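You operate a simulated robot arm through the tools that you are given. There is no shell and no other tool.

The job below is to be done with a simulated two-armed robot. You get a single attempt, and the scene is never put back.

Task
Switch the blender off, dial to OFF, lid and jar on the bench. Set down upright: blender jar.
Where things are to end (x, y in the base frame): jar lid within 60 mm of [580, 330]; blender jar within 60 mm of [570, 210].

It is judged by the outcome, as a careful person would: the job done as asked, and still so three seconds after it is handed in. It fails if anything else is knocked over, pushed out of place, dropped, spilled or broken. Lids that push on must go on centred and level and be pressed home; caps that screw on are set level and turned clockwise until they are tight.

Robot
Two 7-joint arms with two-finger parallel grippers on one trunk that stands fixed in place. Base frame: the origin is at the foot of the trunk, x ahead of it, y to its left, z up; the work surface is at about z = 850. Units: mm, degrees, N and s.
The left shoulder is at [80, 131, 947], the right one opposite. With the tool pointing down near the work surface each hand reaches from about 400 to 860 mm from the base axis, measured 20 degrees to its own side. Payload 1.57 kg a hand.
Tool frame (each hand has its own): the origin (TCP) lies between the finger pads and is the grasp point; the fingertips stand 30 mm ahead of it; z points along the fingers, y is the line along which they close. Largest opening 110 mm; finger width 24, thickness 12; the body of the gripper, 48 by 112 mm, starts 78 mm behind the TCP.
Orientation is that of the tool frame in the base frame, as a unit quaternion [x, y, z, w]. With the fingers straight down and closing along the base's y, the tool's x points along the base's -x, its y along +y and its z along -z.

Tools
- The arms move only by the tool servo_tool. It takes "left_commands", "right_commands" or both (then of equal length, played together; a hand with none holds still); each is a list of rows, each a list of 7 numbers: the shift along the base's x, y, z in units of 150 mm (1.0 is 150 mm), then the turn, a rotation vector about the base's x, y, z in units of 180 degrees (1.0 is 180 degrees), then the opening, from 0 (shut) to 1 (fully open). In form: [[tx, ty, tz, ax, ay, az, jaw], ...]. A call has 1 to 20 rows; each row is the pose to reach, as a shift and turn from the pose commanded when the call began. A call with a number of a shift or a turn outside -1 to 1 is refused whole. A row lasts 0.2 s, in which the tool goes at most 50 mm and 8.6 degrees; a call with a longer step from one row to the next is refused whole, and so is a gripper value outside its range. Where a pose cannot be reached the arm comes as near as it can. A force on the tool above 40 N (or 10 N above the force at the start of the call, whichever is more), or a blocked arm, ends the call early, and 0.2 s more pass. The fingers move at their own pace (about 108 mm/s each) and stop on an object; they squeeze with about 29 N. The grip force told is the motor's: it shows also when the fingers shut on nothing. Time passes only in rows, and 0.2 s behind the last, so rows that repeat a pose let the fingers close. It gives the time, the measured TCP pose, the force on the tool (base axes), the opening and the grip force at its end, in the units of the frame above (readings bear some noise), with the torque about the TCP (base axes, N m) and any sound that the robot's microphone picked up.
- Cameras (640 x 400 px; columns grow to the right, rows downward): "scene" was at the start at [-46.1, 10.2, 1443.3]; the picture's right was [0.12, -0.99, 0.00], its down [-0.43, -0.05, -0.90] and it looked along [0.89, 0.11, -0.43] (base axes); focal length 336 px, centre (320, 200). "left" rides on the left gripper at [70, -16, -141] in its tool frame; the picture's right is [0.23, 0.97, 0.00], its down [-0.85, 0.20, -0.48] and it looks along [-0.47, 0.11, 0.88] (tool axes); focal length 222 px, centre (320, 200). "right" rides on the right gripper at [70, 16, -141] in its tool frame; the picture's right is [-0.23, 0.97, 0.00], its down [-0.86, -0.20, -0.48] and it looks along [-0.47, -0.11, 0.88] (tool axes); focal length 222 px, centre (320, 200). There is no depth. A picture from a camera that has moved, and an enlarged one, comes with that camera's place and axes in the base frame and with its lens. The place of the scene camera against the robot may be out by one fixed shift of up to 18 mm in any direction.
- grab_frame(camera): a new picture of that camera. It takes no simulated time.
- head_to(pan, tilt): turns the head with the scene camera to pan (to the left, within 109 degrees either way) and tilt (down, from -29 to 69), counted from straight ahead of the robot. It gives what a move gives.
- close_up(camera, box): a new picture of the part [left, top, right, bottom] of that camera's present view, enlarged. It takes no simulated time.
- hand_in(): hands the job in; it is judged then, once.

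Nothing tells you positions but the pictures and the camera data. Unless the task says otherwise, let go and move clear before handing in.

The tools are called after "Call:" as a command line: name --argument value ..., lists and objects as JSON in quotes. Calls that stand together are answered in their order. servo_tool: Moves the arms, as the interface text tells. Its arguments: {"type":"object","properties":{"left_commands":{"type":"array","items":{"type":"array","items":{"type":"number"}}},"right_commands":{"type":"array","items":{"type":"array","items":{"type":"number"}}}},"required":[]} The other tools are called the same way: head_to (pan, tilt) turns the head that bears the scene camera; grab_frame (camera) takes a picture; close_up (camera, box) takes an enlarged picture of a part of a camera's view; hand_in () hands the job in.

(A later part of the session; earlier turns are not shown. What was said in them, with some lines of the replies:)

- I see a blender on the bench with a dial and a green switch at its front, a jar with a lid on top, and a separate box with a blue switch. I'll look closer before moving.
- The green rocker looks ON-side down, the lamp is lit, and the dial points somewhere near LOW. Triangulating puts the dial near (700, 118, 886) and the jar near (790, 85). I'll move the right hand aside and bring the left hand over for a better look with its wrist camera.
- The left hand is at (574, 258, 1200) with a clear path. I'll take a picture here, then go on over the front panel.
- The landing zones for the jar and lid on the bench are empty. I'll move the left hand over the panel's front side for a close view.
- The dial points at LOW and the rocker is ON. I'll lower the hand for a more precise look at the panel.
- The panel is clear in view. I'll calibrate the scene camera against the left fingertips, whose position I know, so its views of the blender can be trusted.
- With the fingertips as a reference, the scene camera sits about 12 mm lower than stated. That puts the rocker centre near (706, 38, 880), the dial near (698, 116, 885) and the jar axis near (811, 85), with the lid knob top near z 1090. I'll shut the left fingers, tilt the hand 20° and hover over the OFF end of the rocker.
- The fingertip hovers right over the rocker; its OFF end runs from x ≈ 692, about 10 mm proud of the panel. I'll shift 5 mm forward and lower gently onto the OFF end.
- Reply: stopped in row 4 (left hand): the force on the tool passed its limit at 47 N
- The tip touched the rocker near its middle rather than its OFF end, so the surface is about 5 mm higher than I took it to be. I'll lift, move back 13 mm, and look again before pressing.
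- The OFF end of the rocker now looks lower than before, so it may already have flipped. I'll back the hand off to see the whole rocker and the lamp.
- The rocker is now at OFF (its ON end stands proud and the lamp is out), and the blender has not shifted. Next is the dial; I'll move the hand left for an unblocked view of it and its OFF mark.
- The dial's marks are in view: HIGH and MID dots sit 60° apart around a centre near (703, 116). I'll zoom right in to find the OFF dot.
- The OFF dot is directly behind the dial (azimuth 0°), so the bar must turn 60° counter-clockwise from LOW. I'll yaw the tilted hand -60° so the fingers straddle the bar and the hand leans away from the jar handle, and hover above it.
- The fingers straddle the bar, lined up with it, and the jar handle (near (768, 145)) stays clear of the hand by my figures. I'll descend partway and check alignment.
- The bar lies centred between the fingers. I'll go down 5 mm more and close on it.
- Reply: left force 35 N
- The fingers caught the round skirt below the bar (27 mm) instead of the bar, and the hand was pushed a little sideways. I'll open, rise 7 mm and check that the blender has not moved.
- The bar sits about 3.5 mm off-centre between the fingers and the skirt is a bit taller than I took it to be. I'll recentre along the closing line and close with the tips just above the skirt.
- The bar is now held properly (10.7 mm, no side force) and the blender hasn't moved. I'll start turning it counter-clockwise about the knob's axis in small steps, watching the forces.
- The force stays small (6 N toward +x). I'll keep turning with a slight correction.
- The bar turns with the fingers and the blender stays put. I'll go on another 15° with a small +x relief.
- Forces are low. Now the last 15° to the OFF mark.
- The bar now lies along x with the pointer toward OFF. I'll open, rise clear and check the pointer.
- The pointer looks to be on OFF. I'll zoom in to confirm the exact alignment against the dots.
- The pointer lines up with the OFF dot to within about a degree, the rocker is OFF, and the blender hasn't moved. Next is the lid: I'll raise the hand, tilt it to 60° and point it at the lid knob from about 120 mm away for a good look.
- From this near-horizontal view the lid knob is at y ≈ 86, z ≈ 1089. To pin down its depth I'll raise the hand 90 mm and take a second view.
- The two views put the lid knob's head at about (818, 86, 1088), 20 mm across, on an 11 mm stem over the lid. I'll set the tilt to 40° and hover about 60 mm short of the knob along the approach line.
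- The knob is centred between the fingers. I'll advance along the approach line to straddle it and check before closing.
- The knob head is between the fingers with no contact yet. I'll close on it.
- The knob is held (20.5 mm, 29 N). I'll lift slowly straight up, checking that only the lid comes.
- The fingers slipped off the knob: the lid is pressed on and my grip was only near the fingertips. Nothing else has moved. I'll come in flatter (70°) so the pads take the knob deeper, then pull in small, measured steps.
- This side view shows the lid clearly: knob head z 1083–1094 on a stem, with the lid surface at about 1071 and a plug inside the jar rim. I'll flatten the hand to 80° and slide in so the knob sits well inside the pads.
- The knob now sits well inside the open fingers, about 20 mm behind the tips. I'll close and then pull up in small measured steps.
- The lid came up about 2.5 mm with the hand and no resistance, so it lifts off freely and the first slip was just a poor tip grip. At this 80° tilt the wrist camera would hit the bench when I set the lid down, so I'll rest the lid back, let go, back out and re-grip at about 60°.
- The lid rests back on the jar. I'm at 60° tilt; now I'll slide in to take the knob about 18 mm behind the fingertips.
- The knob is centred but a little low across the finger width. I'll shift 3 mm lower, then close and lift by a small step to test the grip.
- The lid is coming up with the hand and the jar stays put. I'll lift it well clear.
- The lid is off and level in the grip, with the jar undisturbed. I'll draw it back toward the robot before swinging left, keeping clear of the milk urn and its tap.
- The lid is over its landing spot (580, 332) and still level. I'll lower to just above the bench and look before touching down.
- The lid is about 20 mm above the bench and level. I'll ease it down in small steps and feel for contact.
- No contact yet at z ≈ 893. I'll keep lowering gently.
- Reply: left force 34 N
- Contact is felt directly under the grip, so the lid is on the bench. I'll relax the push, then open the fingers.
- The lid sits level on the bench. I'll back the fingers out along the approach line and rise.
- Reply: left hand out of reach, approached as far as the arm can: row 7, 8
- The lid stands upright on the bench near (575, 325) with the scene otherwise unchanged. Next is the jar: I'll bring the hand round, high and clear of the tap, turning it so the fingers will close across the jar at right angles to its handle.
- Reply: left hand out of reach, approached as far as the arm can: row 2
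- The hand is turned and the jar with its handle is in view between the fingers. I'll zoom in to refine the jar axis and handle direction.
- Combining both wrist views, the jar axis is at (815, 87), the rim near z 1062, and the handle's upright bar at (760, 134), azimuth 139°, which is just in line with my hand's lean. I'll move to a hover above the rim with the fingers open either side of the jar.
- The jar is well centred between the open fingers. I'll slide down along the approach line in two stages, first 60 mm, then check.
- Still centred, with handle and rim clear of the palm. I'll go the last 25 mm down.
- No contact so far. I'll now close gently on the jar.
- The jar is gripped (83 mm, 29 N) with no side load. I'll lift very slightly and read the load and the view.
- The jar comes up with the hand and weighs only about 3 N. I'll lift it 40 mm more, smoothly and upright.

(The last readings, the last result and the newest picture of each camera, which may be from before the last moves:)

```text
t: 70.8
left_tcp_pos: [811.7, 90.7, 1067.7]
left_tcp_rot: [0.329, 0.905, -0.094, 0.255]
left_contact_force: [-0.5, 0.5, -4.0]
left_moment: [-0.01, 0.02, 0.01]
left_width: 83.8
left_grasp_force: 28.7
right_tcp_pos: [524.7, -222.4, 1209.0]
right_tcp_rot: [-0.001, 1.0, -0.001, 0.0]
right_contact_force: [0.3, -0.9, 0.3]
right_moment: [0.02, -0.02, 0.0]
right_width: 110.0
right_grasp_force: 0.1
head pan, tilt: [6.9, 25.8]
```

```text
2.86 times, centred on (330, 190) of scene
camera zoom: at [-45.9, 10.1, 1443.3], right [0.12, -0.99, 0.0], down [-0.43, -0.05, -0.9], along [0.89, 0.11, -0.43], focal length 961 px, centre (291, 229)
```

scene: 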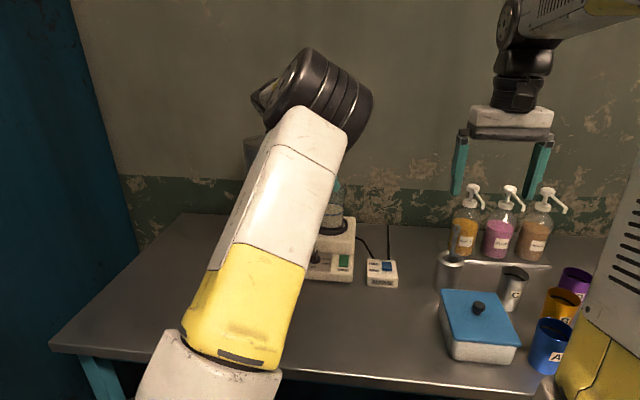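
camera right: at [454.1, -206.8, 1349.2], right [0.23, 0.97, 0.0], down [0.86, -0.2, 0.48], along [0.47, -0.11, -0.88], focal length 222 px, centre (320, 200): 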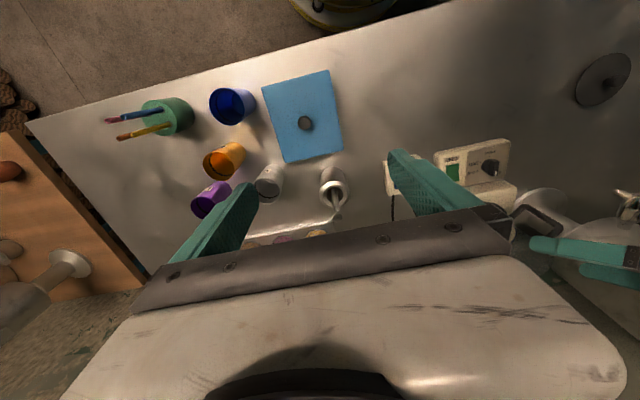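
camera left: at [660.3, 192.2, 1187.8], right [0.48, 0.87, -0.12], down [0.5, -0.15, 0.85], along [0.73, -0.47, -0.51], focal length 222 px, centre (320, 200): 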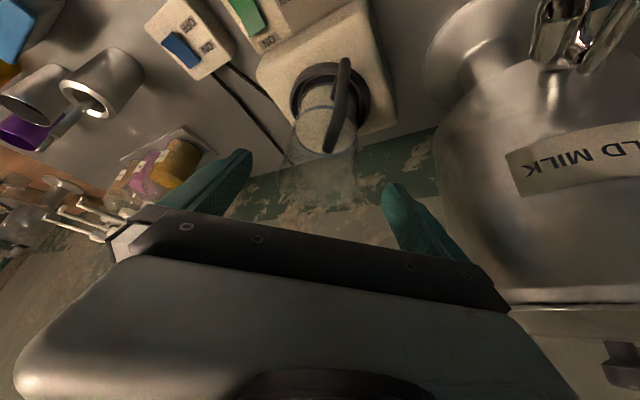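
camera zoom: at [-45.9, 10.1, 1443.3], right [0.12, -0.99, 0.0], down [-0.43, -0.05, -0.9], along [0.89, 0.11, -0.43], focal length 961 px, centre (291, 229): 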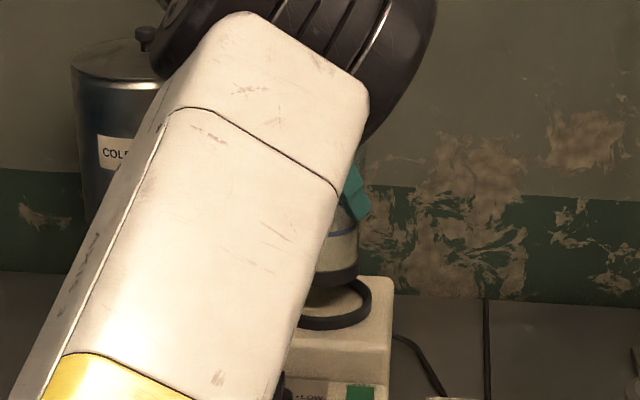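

The jar is clear of its seat and upright. I'll carry it back toward the robot slowly, with smooth starts and stops so the milk stays calm.

Call:
servo_tool --left_commands '[[-0.015, 0, 0, 0, 0, 0, 0.5], [-0.04, 0, 0, 0, 0, 0, 0.5], [-0.08, 0, 0, 0, 0, 0, 0.5], [-0.13, 0, 0, 0, 0, 0, 0.5], [-0.19, 0, 0, 0, 0, 0, 0.5], [-0.26, 0, 0, 0, 0, 0, 0.5], [-0.33, 0, 0, 0, 0, 0, 0.5], [-0.4, 0, 0, 0, 0, 0, 0.5], [-0.47, 0, 0, 0, 0, 0, 0.5], [-0.54, 0, 0, 0, 0, 0, 0.5], [-0.61, 0, 0, 0, 0, 0, 0.5], [-0.68, 0, 0, 0, 0, 0, 0.5], [-0.75, 0, 0, 0, 0, 0, 0.5], [-0.82, 0, 0, 0, 0, 0, 0.5], [-0.88, 0, 0, 0, 0, 0, 0.5], [-0.93, 0, 0, 0, 0, 0, 0.5], [-0.965, 0, 0, 0, 0, 0, 0.5], [-0.985, 0, 0, 0, 0, 0, 0.5], [-0.995, 0, 0, 0, 0, 0, 0.5]]'

Call:
grab_frame --camera "left"

Call:
grab_frame --camera "scene"

```text
t: 74.8
left_tcp_pos: [663.3, 90.2, 1068.9]
left_tcp_rot: [0.328, 0.905, -0.093, 0.255]
left_contact_force: [-0.7, -0.2, -4.6]
left_moment: [0.01, 0.0, 0.03]
left_width: 83.4
left_grasp_force: 29.0
right_tcp_pos: [524.1, -222.0, 1208.0]
right_tcp_rot: [-0.001, 1.0, -0.001, 0.001]
right_contact_force: [-0.5, 0.0, 0.6]
right_moment: [-0.04, 0.01, 0.01]
right_width: 110.1
right_grasp_force: 0.0
head pan, tilt: [6.9, 25.8]
```

```text
taken
camera left: at [548.9, 163.7, 1153.6], right [0.48, 0.87, -0.12], down [0.5, -0.15, 0.85], along [0.72, -0.47, -0.51], focal length 222 px, centre (320, 200)
```

left: 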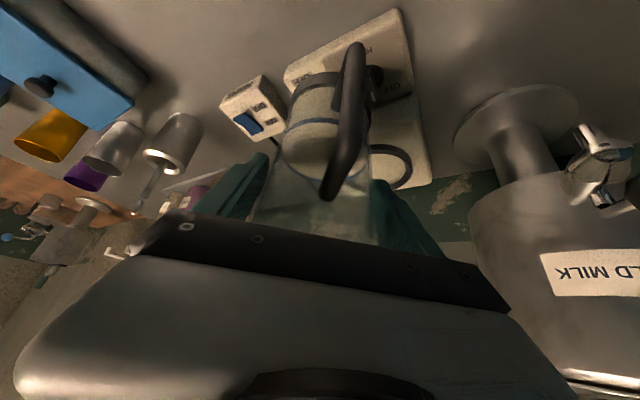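

```text
taken
```

scene: 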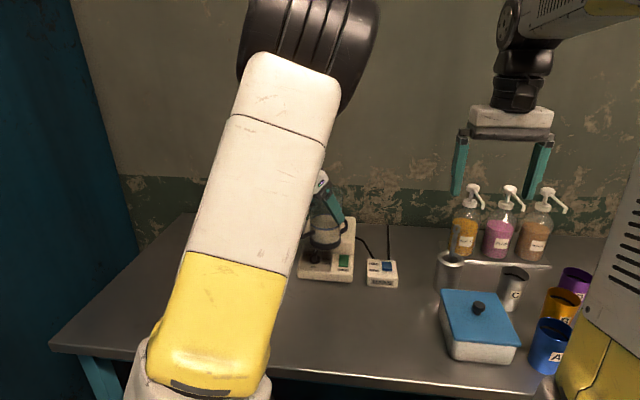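

The jar is upright in the grip, clear of the blender, which hasn't moved. I'll now carry it diagonally to above (570, 198), keeping the handle away from the lid.

Call:
servo_tool --left_commands '[[-0.01, 0.012, 0, 0, 0, 0, 0.5], [-0.03, 0.035, 0, 0, 0, 0, 0.5], [-0.06, 0.07, 0, 0, 0, 0, 0.5], [-0.1, 0.116, 0, 0, 0, 0, 0.5], [-0.145, 0.168, 0, 0, 0, 0, 0.5], [-0.19, 0.22, 0, 0, 0, 0, 0.5], [-0.24, 0.278, 0, 0, 0, 0, 0.5], [-0.29, 0.335, 0, 0, 0, 0, 0.5], [-0.34, 0.393, 0, 0, 0, 0, 0.5], [-0.39, 0.451, 0, 0, 0, 0, 0.5], [-0.44, 0.509, 0, 0, 0, 0, 0.5], [-0.49, 0.567, 0, 0, 0, 0, 0.5], [-0.535, 0.619, 0, 0, 0, 0, 0.5], [-0.575, 0.665, 0, 0, 0, 0, 0.5], [-0.605, 0.7, 0, 0, 0, 0, 0.5], [-0.625, 0.723, 0, 0, 0, 0, 0.5], [-0.637, 0.737, 0, 0, 0, 0, 0.5], [-0.64, 0.74, 0, 0, 0, 0, 0.5]]'

Call:
grab_frame --camera "left"

Call:
grab_frame --camera "scene"

Call:
grab_frame --camera "right"

```text
t: 78.7
left_tcp_pos: [566.9, 203.2, 1068.8]
left_tcp_rot: [0.329, 0.904, -0.094, 0.255]
left_contact_force: [-0.5, -0.6, -3.1]
left_moment: [0.01, 0.08, 0.04]
left_width: 83.8
left_grasp_force: 28.8
right_tcp_pos: [523.9, -223.2, 1208.2]
right_tcp_rot: [0.0, 1.0, 0.0, 0.0]
right_contact_force: [1.0, 0.3, 0.5]
right_moment: [0.01, 0.0, 0.02]
right_width: 109.9
right_grasp_force: 0.1
head pan, tilt: [6.9, 25.8]
```

```text
taken
camera left: at [453.4, 276.2, 1153.2], right [0.48, 0.87, -0.12], down [0.5, -0.15, 0.85], along [0.73, -0.47, -0.51], focal length 222 px, centre (320, 200)
```

left: 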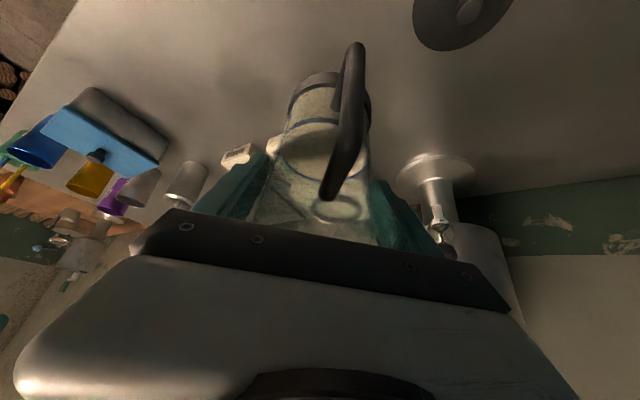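

```text
taken
```

scene: 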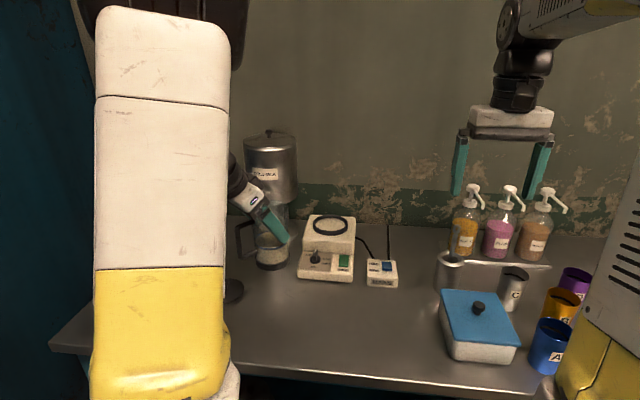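

```text
taken
camera right: at [454.1, -206.8, 1349.2], right [0.23, 0.97, 0.0], down [0.86, -0.2, 0.48], along [0.47, -0.11, -0.88], focal length 222 px, centre (320, 200)
```

right: 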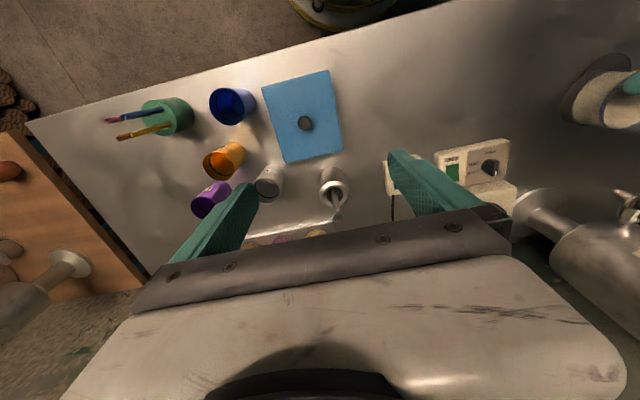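

The jar hangs over its spot. I'll zoom in to check that it's level before lowering.

Call:
close_up --camera "scene" --box '[210, 170, 330, 290]'

Call:
close_up --camera "left" --box '[220, 20, 420, 220]'

```text
3.33 times, centred on (270, 230) of scene
camera zoom: at [-46.0, 10.1, 1443.3], right [0.12, -0.99, 0.0], down [-0.43, -0.05, -0.9], along [0.89, 0.11, -0.43], focal length 1121 px, centre (487, 100)
```

zoom: 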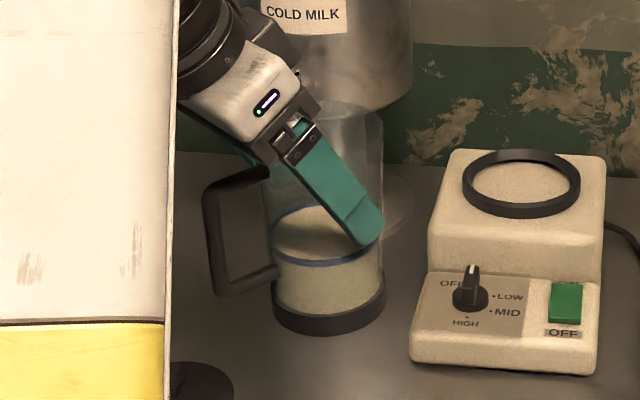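

```text
2.00 times, centred on (320, 120) of left
camera zoom: at [453.4, 276.2, 1153.2], right [0.48, 0.87, -0.12], down [0.5, -0.15, 0.85], along [0.73, -0.47, -0.51], focal length 444 px, centre (320, 360)
```

zoom: 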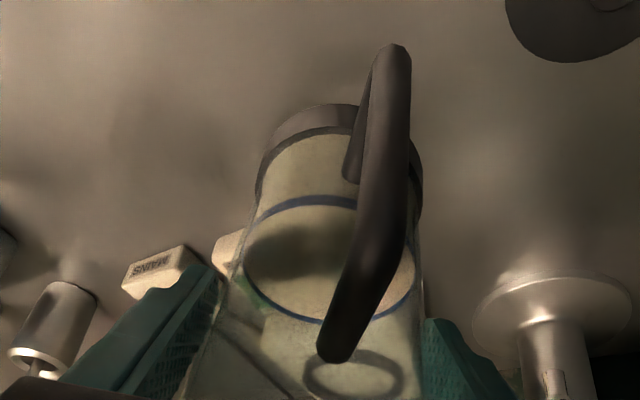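

The jar is upright with the milk level and calm. I'll lower it smoothly to just above the bench.

Call:
servo_tool --left_commands '[[0, 0, -0.015, 0, 0, 0, 0.5], [0, 0, -0.04, 0, 0, 0, 0.5], [0, 0, -0.08, 0, 0, 0, 0.5], [0, 0, -0.13, 0, 0, 0, 0.5], [0, 0, -0.19, 0, 0, 0, 0.5], [0, 0, -0.25, 0, 0, 0, 0.5], [0, 0, -0.31, 0, 0, 0, 0.5], [0, 0, -0.37, 0, 0, 0, 0.5], [0, 0, -0.43, 0, 0, 0, 0.5], [0, 0, -0.49, 0, 0, 0, 0.5], [0, 0, -0.55, 0, 0, 0, 0.5], [0, 0, -0.6, 0, 0, 0, 0.5], [0, 0, -0.64, 0, 0, 0, 0.5], [0, 0, -0.67, 0, 0, 0, 0.5], [0, 0, -0.69, 0, 0, 0, 0.5], [0, 0, -0.7, 0, 0, 0, 0.5]]'

Call:
close_up --camera "scene" --box '[200, 190, 320, 310]'

Call:
grab_frame --camera "left"

```text
t: 82.0
left_tcp_pos: [567.5, 202.4, 964.2]
left_tcp_rot: [0.329, 0.904, -0.094, 0.255]
left_contact_force: [0.5, -0.4, -3.6]
left_moment: [-0.04, 0.01, -0.01]
left_width: 83.8
left_grasp_force: 29.1
right_tcp_pos: [524.3, -223.3, 1208.0]
right_tcp_rot: [0.0, 1.0, 0.0, 0.001]
right_contact_force: [-1.0, -0.1, 0.3]
right_moment: [-0.02, 0.0, 0.05]
right_width: 110.1
right_grasp_force: 0.0
head pan, tilt: [6.9, 25.8]
```

```text
3.33 times, centred on (260, 250) of scene
camera zoom: at [-46.0, 10.1, 1443.3], right [0.12, -0.99, 0.0], down [-0.43, -0.05, -0.9], along [0.89, 0.11, -0.43], focal length 1121 px, centre (520, 33)
```

zoom: 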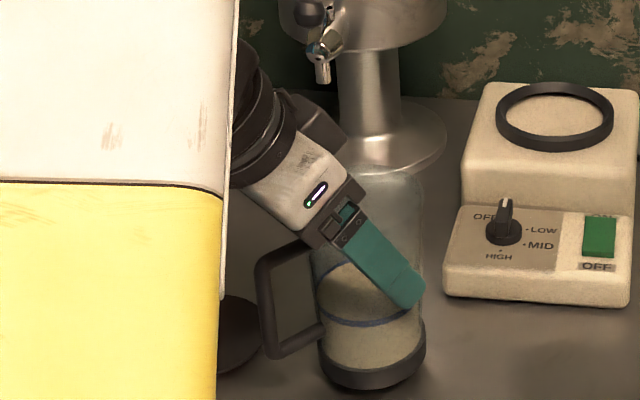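

```text
taken
camera left: at [453.3, 275.5, 1049.3], right [0.48, 0.87, -0.12], down [0.5, -0.15, 0.85], along [0.73, -0.47, -0.51], focal length 222 px, centre (320, 200)
```

left: 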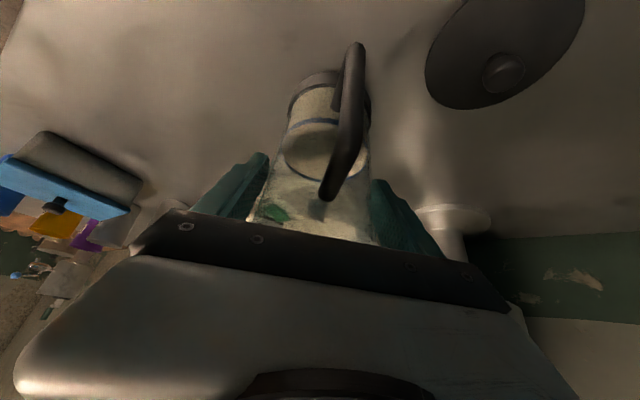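

About 12 mm to go. I'll ease down in small steps, watching for the load to transfer to the bench.

Call:
servo_tool --left_commands '[[0, 0, -0.013, 0, 0, 0, 0.5], [0, 0, -0.027, 0, 0, 0, 0.5], [0, 0, -0.04, 0, 0, 0, 0.5], [0, 0, -0.053, 0, 0, 0, 0.5]]'

Call:
servo_tool --left_commands '[[0, 0, -0.007, 0, 0, 0, 0.5], [0, 0, -0.013, 0, 0, 0, 0.5]]'

Call:
servo_tool --left_commands '[[0, 0, -0.005, 0, 0, 0, 0.5], [0, 0, -0.01, 0, 0, 0, 0.5]]'

```text
t: 83.0
left_tcp_pos: [568.4, 203.3, 958.0]
left_tcp_rot: [0.329, 0.904, -0.095, 0.255]
left_contact_force: [0.1, 0.2, -4.7]
left_moment: [0.0, 0.05, 0.04]
left_width: 83.8
left_grasp_force: 29.1
right_tcp_pos: [524.4, -224.4, 1207.6]
right_tcp_rot: [0.0, 1.0, 0.0, 0.0]
right_contact_force: [1.1, 0.1, -0.7]
right_moment: [0.0, 0.02, 0.01]
right_width: 109.7
right_grasp_force: 0.2
head pan, tilt: [6.9, 25.8]
```

```text
t: 83.7
left_tcp_pos: [568.5, 204.0, 955.6]
left_tcp_rot: [0.328, 0.905, -0.094, 0.256]
left_contact_force: [0.4, -0.5, -3.7]
left_moment: [-0.01, 0.0, 0.01]
left_width: 83.6
left_grasp_force: 29.4
right_tcp_pos: [524.9, -222.8, 1207.7]
right_tcp_rot: [-0.001, 1.0, -0.001, 0.0]
right_contact_force: [-0.4, 0.2, -0.6]
right_moment: [-0.05, -0.01, -0.02]
right_width: 110.0
right_grasp_force: 0.0
head pan, tilt: [6.9, 25.8]
```

```text
t: 84.2
left_tcp_pos: [567.5, 203.5, 954.9]
left_tcp_rot: [0.328, 0.905, -0.092, 0.255]
left_contact_force: [0.8, -0.6, -3.7]
left_moment: [0.02, -0.02, 0.0]
left_width: 83.4
left_grasp_force: 29.5
right_tcp_pos: [524.3, -222.5, 1208.2]
right_tcp_rot: [-0.001, 1.0, 0.0, 0.0]
right_contact_force: [0.2, 0.3, -0.6]
right_moment: [0.02, 0.02, 0.0]
right_width: 109.8
right_grasp_force: 0.1
head pan, tilt: [6.9, 25.8]
```

No contact yet (load still about -3.7 N). I'll continue in 1.5 mm steps.

Call:
servo_tool --left_commands '[[0, 0, -0.005, 0, 0, 0, 0.5], [0, 0, -0.01, 0, 0, 0, 0.5]]'

Call:
servo_tool --left_commands '[[0, 0, -0.005, 0, 0, 0, 0.5], [0, 0, -0.01, 0, 0, 0, 0.5]]'

Call:
servo_tool --left_commands '[[0, 0, -0.005, 0, 0, 0, 0.5], [0, 0, -0.008, 0, 0, 0, 0.5]]'

```text
t: 84.8
left_tcp_pos: [568.8, 201.7, 952.6]
left_tcp_rot: [0.329, 0.905, -0.093, 0.255]
left_contact_force: [-0.2, 0.2, -2.5]
left_moment: [0.04, 0.02, -0.03]
left_width: 83.5
left_grasp_force: 29.2
right_tcp_pos: [524.5, -222.7, 1208.0]
right_tcp_rot: [0.0, 1.0, 0.0, 0.0]
right_contact_force: [-0.2, 0.1, -0.2]
right_moment: [-0.02, -0.03, -0.01]
right_width: 110.0
right_grasp_force: 0.0
head pan, tilt: [6.9, 25.8]
```

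```text
t: 85.5
left_tcp_pos: [567.9, 202.8, 950.8]
left_tcp_rot: [0.33, 0.904, -0.094, 0.255]
left_contact_force: [-0.7, -1.8, 8.7]
left_moment: [0.05, 0.37, 0.05]
left_width: 83.5
left_grasp_force: 29.0
right_tcp_pos: [524.8, -222.3, 1209.0]
right_tcp_rot: [0.0, 1.0, 0.0, 0.0]
right_contact_force: [0.2, 0.0, -0.2]
right_moment: [-0.01, -0.01, 0.01]
right_width: 110.0
right_grasp_force: 0.0
head pan, tilt: [6.9, 25.8]
```

```text
t: 86.0
left_tcp_pos: [567.8, 202.1, 950.3]
left_tcp_rot: [0.329, 0.904, -0.094, 0.255]
left_contact_force: [-0.4, -2.2, 18.9]
left_moment: [-0.15, -0.18, -0.03]
left_width: 83.7
left_grasp_force: 27.9
right_tcp_pos: [524.8, -223.5, 1208.2]
right_tcp_rot: [0.0, 1.0, 0.0, 0.0]
right_contact_force: [0.0, -0.3, -0.2]
right_moment: [0.0, 0.02, 0.04]
right_width: 109.9
right_grasp_force: 0.2
head pan, tilt: [6.9, 25.8]
```

The jar stands on the bench. I'll ease off the push, then open the fingers slowly.

Call:
servo_tool --left_commands '[[0, 0, 0.006, 0, 0, 0, 0.5], [0, 0, 0.012, 0, 0, 0, 0.5], [0, 0, 0.012, 0, 0, 0, 0.5]]'

Call:
servo_tool --left_commands '[[0, 0, 0, 0, 0, 0, 0.7], [0, 0, 0, 0, 0, 0, 0.76], [0, 0, 0, 0, 0, 0, 0.8], [0, 0, 0, 0, 0, 0, 0.86], [0, 0, 0, 0, 0, 0, 0.93], [0, 0, 0, 0, 0, 0, 1.0], [0, 0, 0, 0, 0, 0, 1.0]]'

Call:
close_up --camera "scene" --box '[200, 190, 320, 310]'

Call:
close_up --camera "left" --box '[200, 20, 440, 230]'

```text
t: 86.8
left_tcp_pos: [567.2, 203.0, 950.9]
left_tcp_rot: [0.329, 0.905, -0.093, 0.254]
left_contact_force: [3.1, 0.9, 4.9]
left_moment: [0.17, -0.16, -0.04]
left_width: 83.3
left_grasp_force: 28.5
right_tcp_pos: [524.1, -222.8, 1209.1]
right_tcp_rot: [-0.001, 1.0, -0.001, 0.0]
right_contact_force: [0.4, -0.4, 0.0]
right_moment: [0.01, -0.02, -0.05]
right_width: 110.0
right_grasp_force: 0.1
head pan, tilt: [6.9, 25.8]
```

```text
t: 88.5
left_tcp_pos: [568.1, 201.7, 949.8]
left_tcp_rot: [0.328, 0.905, -0.094, 0.255]
left_contact_force: [-0.8, -0.7, 0.3]
left_moment: [0.0, -0.01, 0.01]
left_width: 110.0
left_grasp_force: 0.0
right_tcp_pos: [524.7, -223.0, 1207.5]
right_tcp_rot: [0.0, 1.0, 0.0, 0.001]
right_contact_force: [-0.1, -0.2, 0.0]
right_moment: [-0.01, 0.01, 0.01]
right_width: 109.8
right_grasp_force: 0.1
head pan, tilt: [6.9, 25.8]
```

```text
3.33 times, centred on (260, 250) of scene
camera zoom: at [-46.1, 10.1, 1443.3], right [0.12, -0.99, 0.0], down [-0.43, -0.05, -0.9], along [0.89, 0.11, -0.43], focal length 1121 px, centre (520, 33)
```

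zoom: 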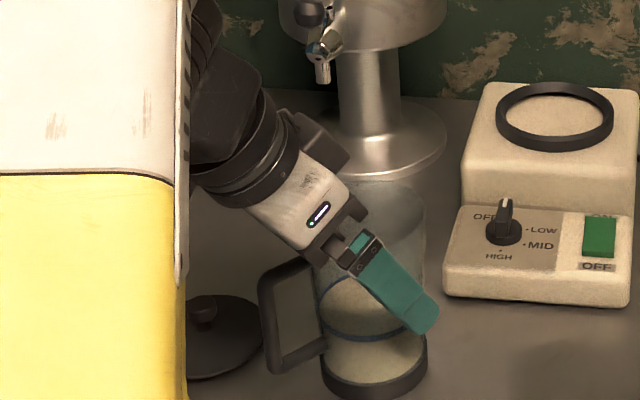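

```text
1.90 times, centred on (320, 125) of left
camera zoom: at [453.3, 274.9, 1035.3], right [0.48, 0.87, -0.12], down [0.5, -0.15, 0.85], along [0.73, -0.47, -0.51], focal length 423 px, centre (320, 343)
```

zoom: 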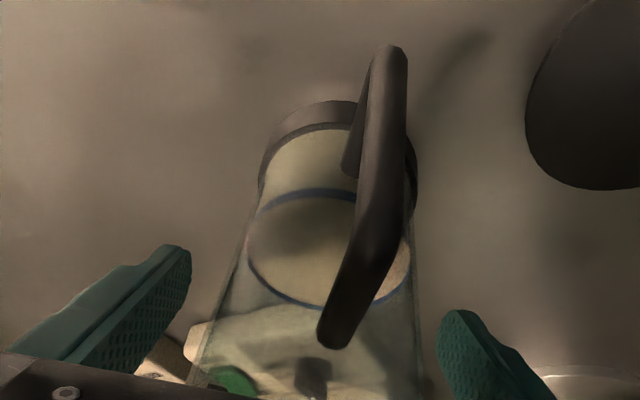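

The jar stands upright and free of the fingers. I'll withdraw along the approach line, slowly.

Call:
servo_tool --left_commands '[[-0.02, 0.017, 0.043, 0, 0, 0, 1], [-0.05, 0.042, 0.107, 0, 0, 0, 1], [-0.09, 0.075, 0.193, 0, 0, 0, 1], [-0.13, 0.109, 0.278, 0, 0, 0, 1], [-0.175, 0.147, 0.374, 0, 0, 0, 1], [-0.22, 0.185, 0.47, 0, 0, 0, 1], [-0.266, 0.223, 0.569, 0, 0, 0, 1], [-0.27, 0.223, 0.75, 0, 0, 0, 1], [-0.27, 0.223, 0.95, 0, 0, 0, 1]]'

Call:
grab_frame --camera "left"

Call:
grab_frame --camera "scene"

```text
t: 90.5
left_tcp_pos: [526.4, 236.4, 1094.8]
left_tcp_rot: [0.328, 0.905, -0.094, 0.255]
left_contact_force: [0.5, -0.6, 1.2]
left_moment: [-0.02, 0.04, -0.01]
left_width: 109.9
left_grasp_force: 0.1
right_tcp_pos: [523.7, -223.6, 1208.4]
right_tcp_rot: [0.0, 1.0, 0.0, 0.0]
right_contact_force: [0.0, -0.7, 0.1]
right_moment: [0.01, 0.0, 0.02]
right_width: 110.1
right_grasp_force: 0.0
head pan, tilt: [6.9, 25.8]
```

```text
taken
camera left: at [412.4, 309.5, 1178.6], right [0.48, 0.87, -0.12], down [0.5, -0.15, 0.85], along [0.72, -0.47, -0.51], focal length 222 px, centre (320, 200)
```

left: 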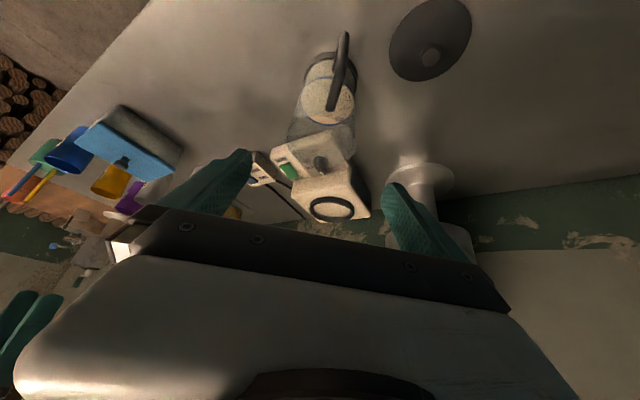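

```text
taken
```

scene: 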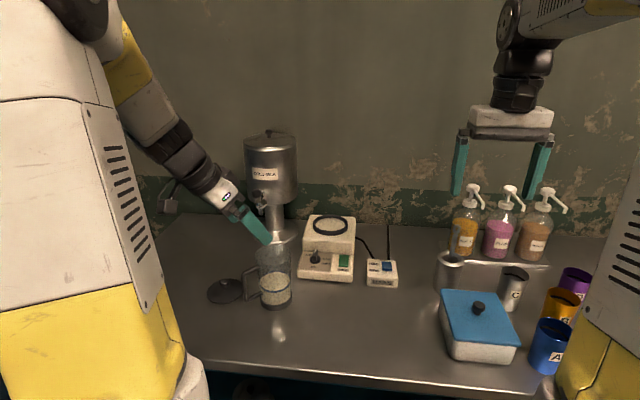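

The jar stands upright near (568, 198) with its handle clear of the lid. I'll lift the hand well away and do a final check of everything.

Call:
servo_tool --left_commands '[[0, 0.02, 0.15, 0, 0, 0, 1], [0, 0.08, 0.3, 0, 0, 0, 1], [0, 0.2, 0.45, 0, 0, 0.03, 1], [0, 0.4, 0.55, 0, 0, 0.07, 1], [0, 0.6, 0.6, 0, 0, 0.11, 1], [0, 0.8, 0.6, 0, 0, 0.15, 1], [0, 0.95, 0.6, 0, 0, 0.19, 1], [0, 0.95, 0.6, 0, 0, 0.19, 1]]'

Call:
grab_frame --camera "scene"

Call:
close_up --camera "scene" --box '[200, 210, 410, 320]'

Call:
close_up --camera "scene" --box '[200, 225, 300, 315]'

Call:
close_up --camera "scene" --box '[290, 200, 410, 300]'

Call:
grab_frame --camera "right"

```text
t: 92.2
left_tcp_pos: [528.9, 379.2, 1183.6]
left_tcp_rot: [0.048, 0.961, -0.015, 0.27]
left_contact_force: [-0.9, -0.3, 0.2]
left_moment: [-0.02, 0.02, 0.01]
left_width: 109.9
left_grasp_force: 0.0
left hand out of reach, approached as far as the arm can: row 7
right_tcp_pos: [523.6, -224.2, 1207.9]
right_tcp_rot: [0.001, 1.0, 0.0, 0.0]
right_contact_force: [-0.5, 0.0, 0.1]
right_moment: [0.04, -0.01, -0.03]
right_width: 110.0
right_grasp_force: 0.0
head pan, tilt: [6.9, 25.8]
```

```text
taken
```

scene: 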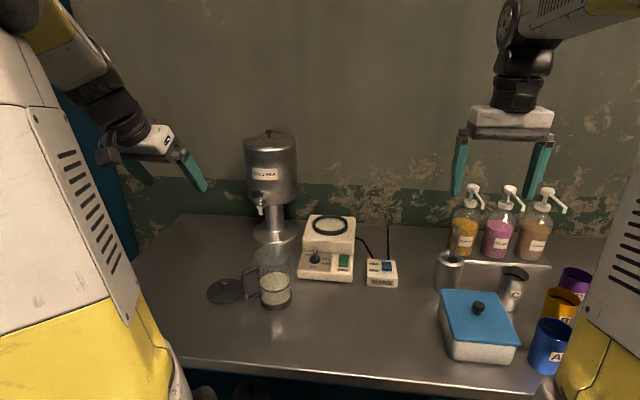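

```text
3.05 times, centred on (305, 265) of scene
camera zoom: at [-46.0, 9.8, 1443.3], right [0.12, -0.99, 0.0], down [-0.43, -0.05, -0.9], along [0.89, 0.11, -0.43], focal length 1025 px, centre (366, 2)
```

zoom: 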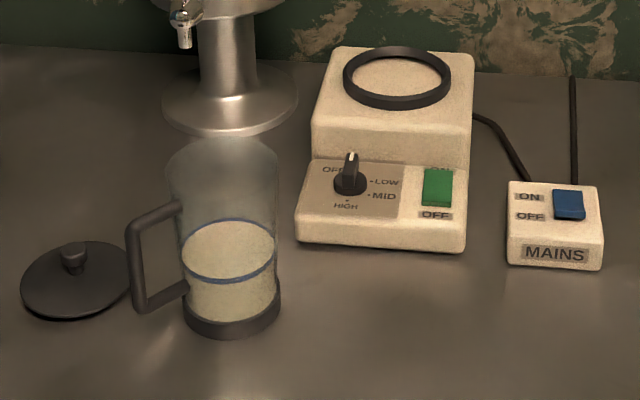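

```text
4.44 times, centred on (250, 270) of scene
camera zoom: at [-46.0, 9.8, 1443.3], right [0.12, -0.99, 0.0], down [-0.43, -0.05, -0.9], along [0.89, 0.11, -0.43], focal length 1495 px, centre (631, -111)
```

zoom: 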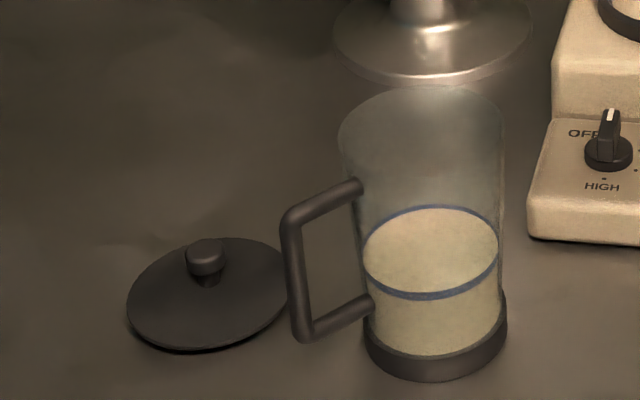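

```text
4.00 times, centred on (350, 250) of scene
camera zoom: at [-46.0, 9.8, 1443.3], right [0.12, -0.99, 0.0], down [-0.43, -0.05, -0.9], along [0.89, 0.11, -0.43], focal length 1346 px, centre (200, 0)
```

zoom: 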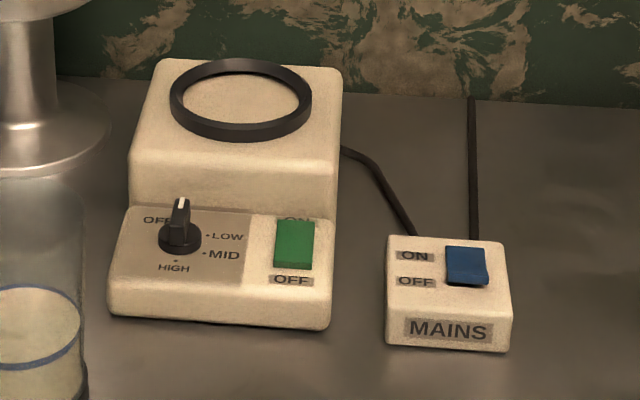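

```text
taken
camera right: at [454.0, -207.4, 1349.1], right [0.23, 0.97, 0.0], down [0.86, -0.2, 0.48], along [0.47, -0.11, -0.88], focal length 222 px, centre (320, 200)
```

right: 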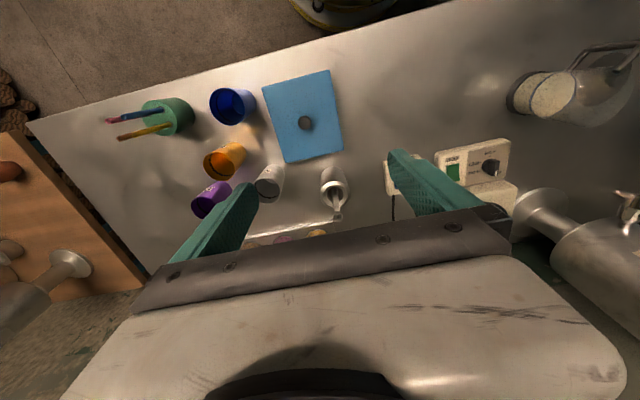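

The rocker is at OFF with the lamp out, and the dial points to OFF. The lid rests on the bench near (575, 326), and the jar stands upright with its milk near (566, 196); both are well inside their zones. Nothing else has moved and both hands are clear, so I'm handing in.

Call:
hand_in

```text
The job is handed in.
```

The blender is off, and the lid and jar are on the bench; I've handed the job in. No verdict came back, so everything below is from my own last look.

| Item | End state | Target |
|---|---|---|
| Rocker switch | OFF, lamp out | OFF |
| Dial | On the OFF mark, within about a degree | OFF |
| Jar lid | Flat on the bench near (575, 326) | within 60 mm of (580, 330) |
| Blender jar | Upright near (566, 196), milk still in it | within 60 mm of (570, 210) |

I left the separate MAINS switch on, since the job named only the blender. Nothing else on the bench looked moved, and both hands were clear when I handed in.

Three things went less than smoothly on the way, none with any lasting effect I could see:
- **Dial:** my first grip caught the round skirt below it and pushed sideways briefly. The blender did not shift.
- **Lid knob:** the fingers slipped off it once before I took a better grip.
- **Lid set-down:** I pressed it onto the bench with about 34 N for a moment before easing off.
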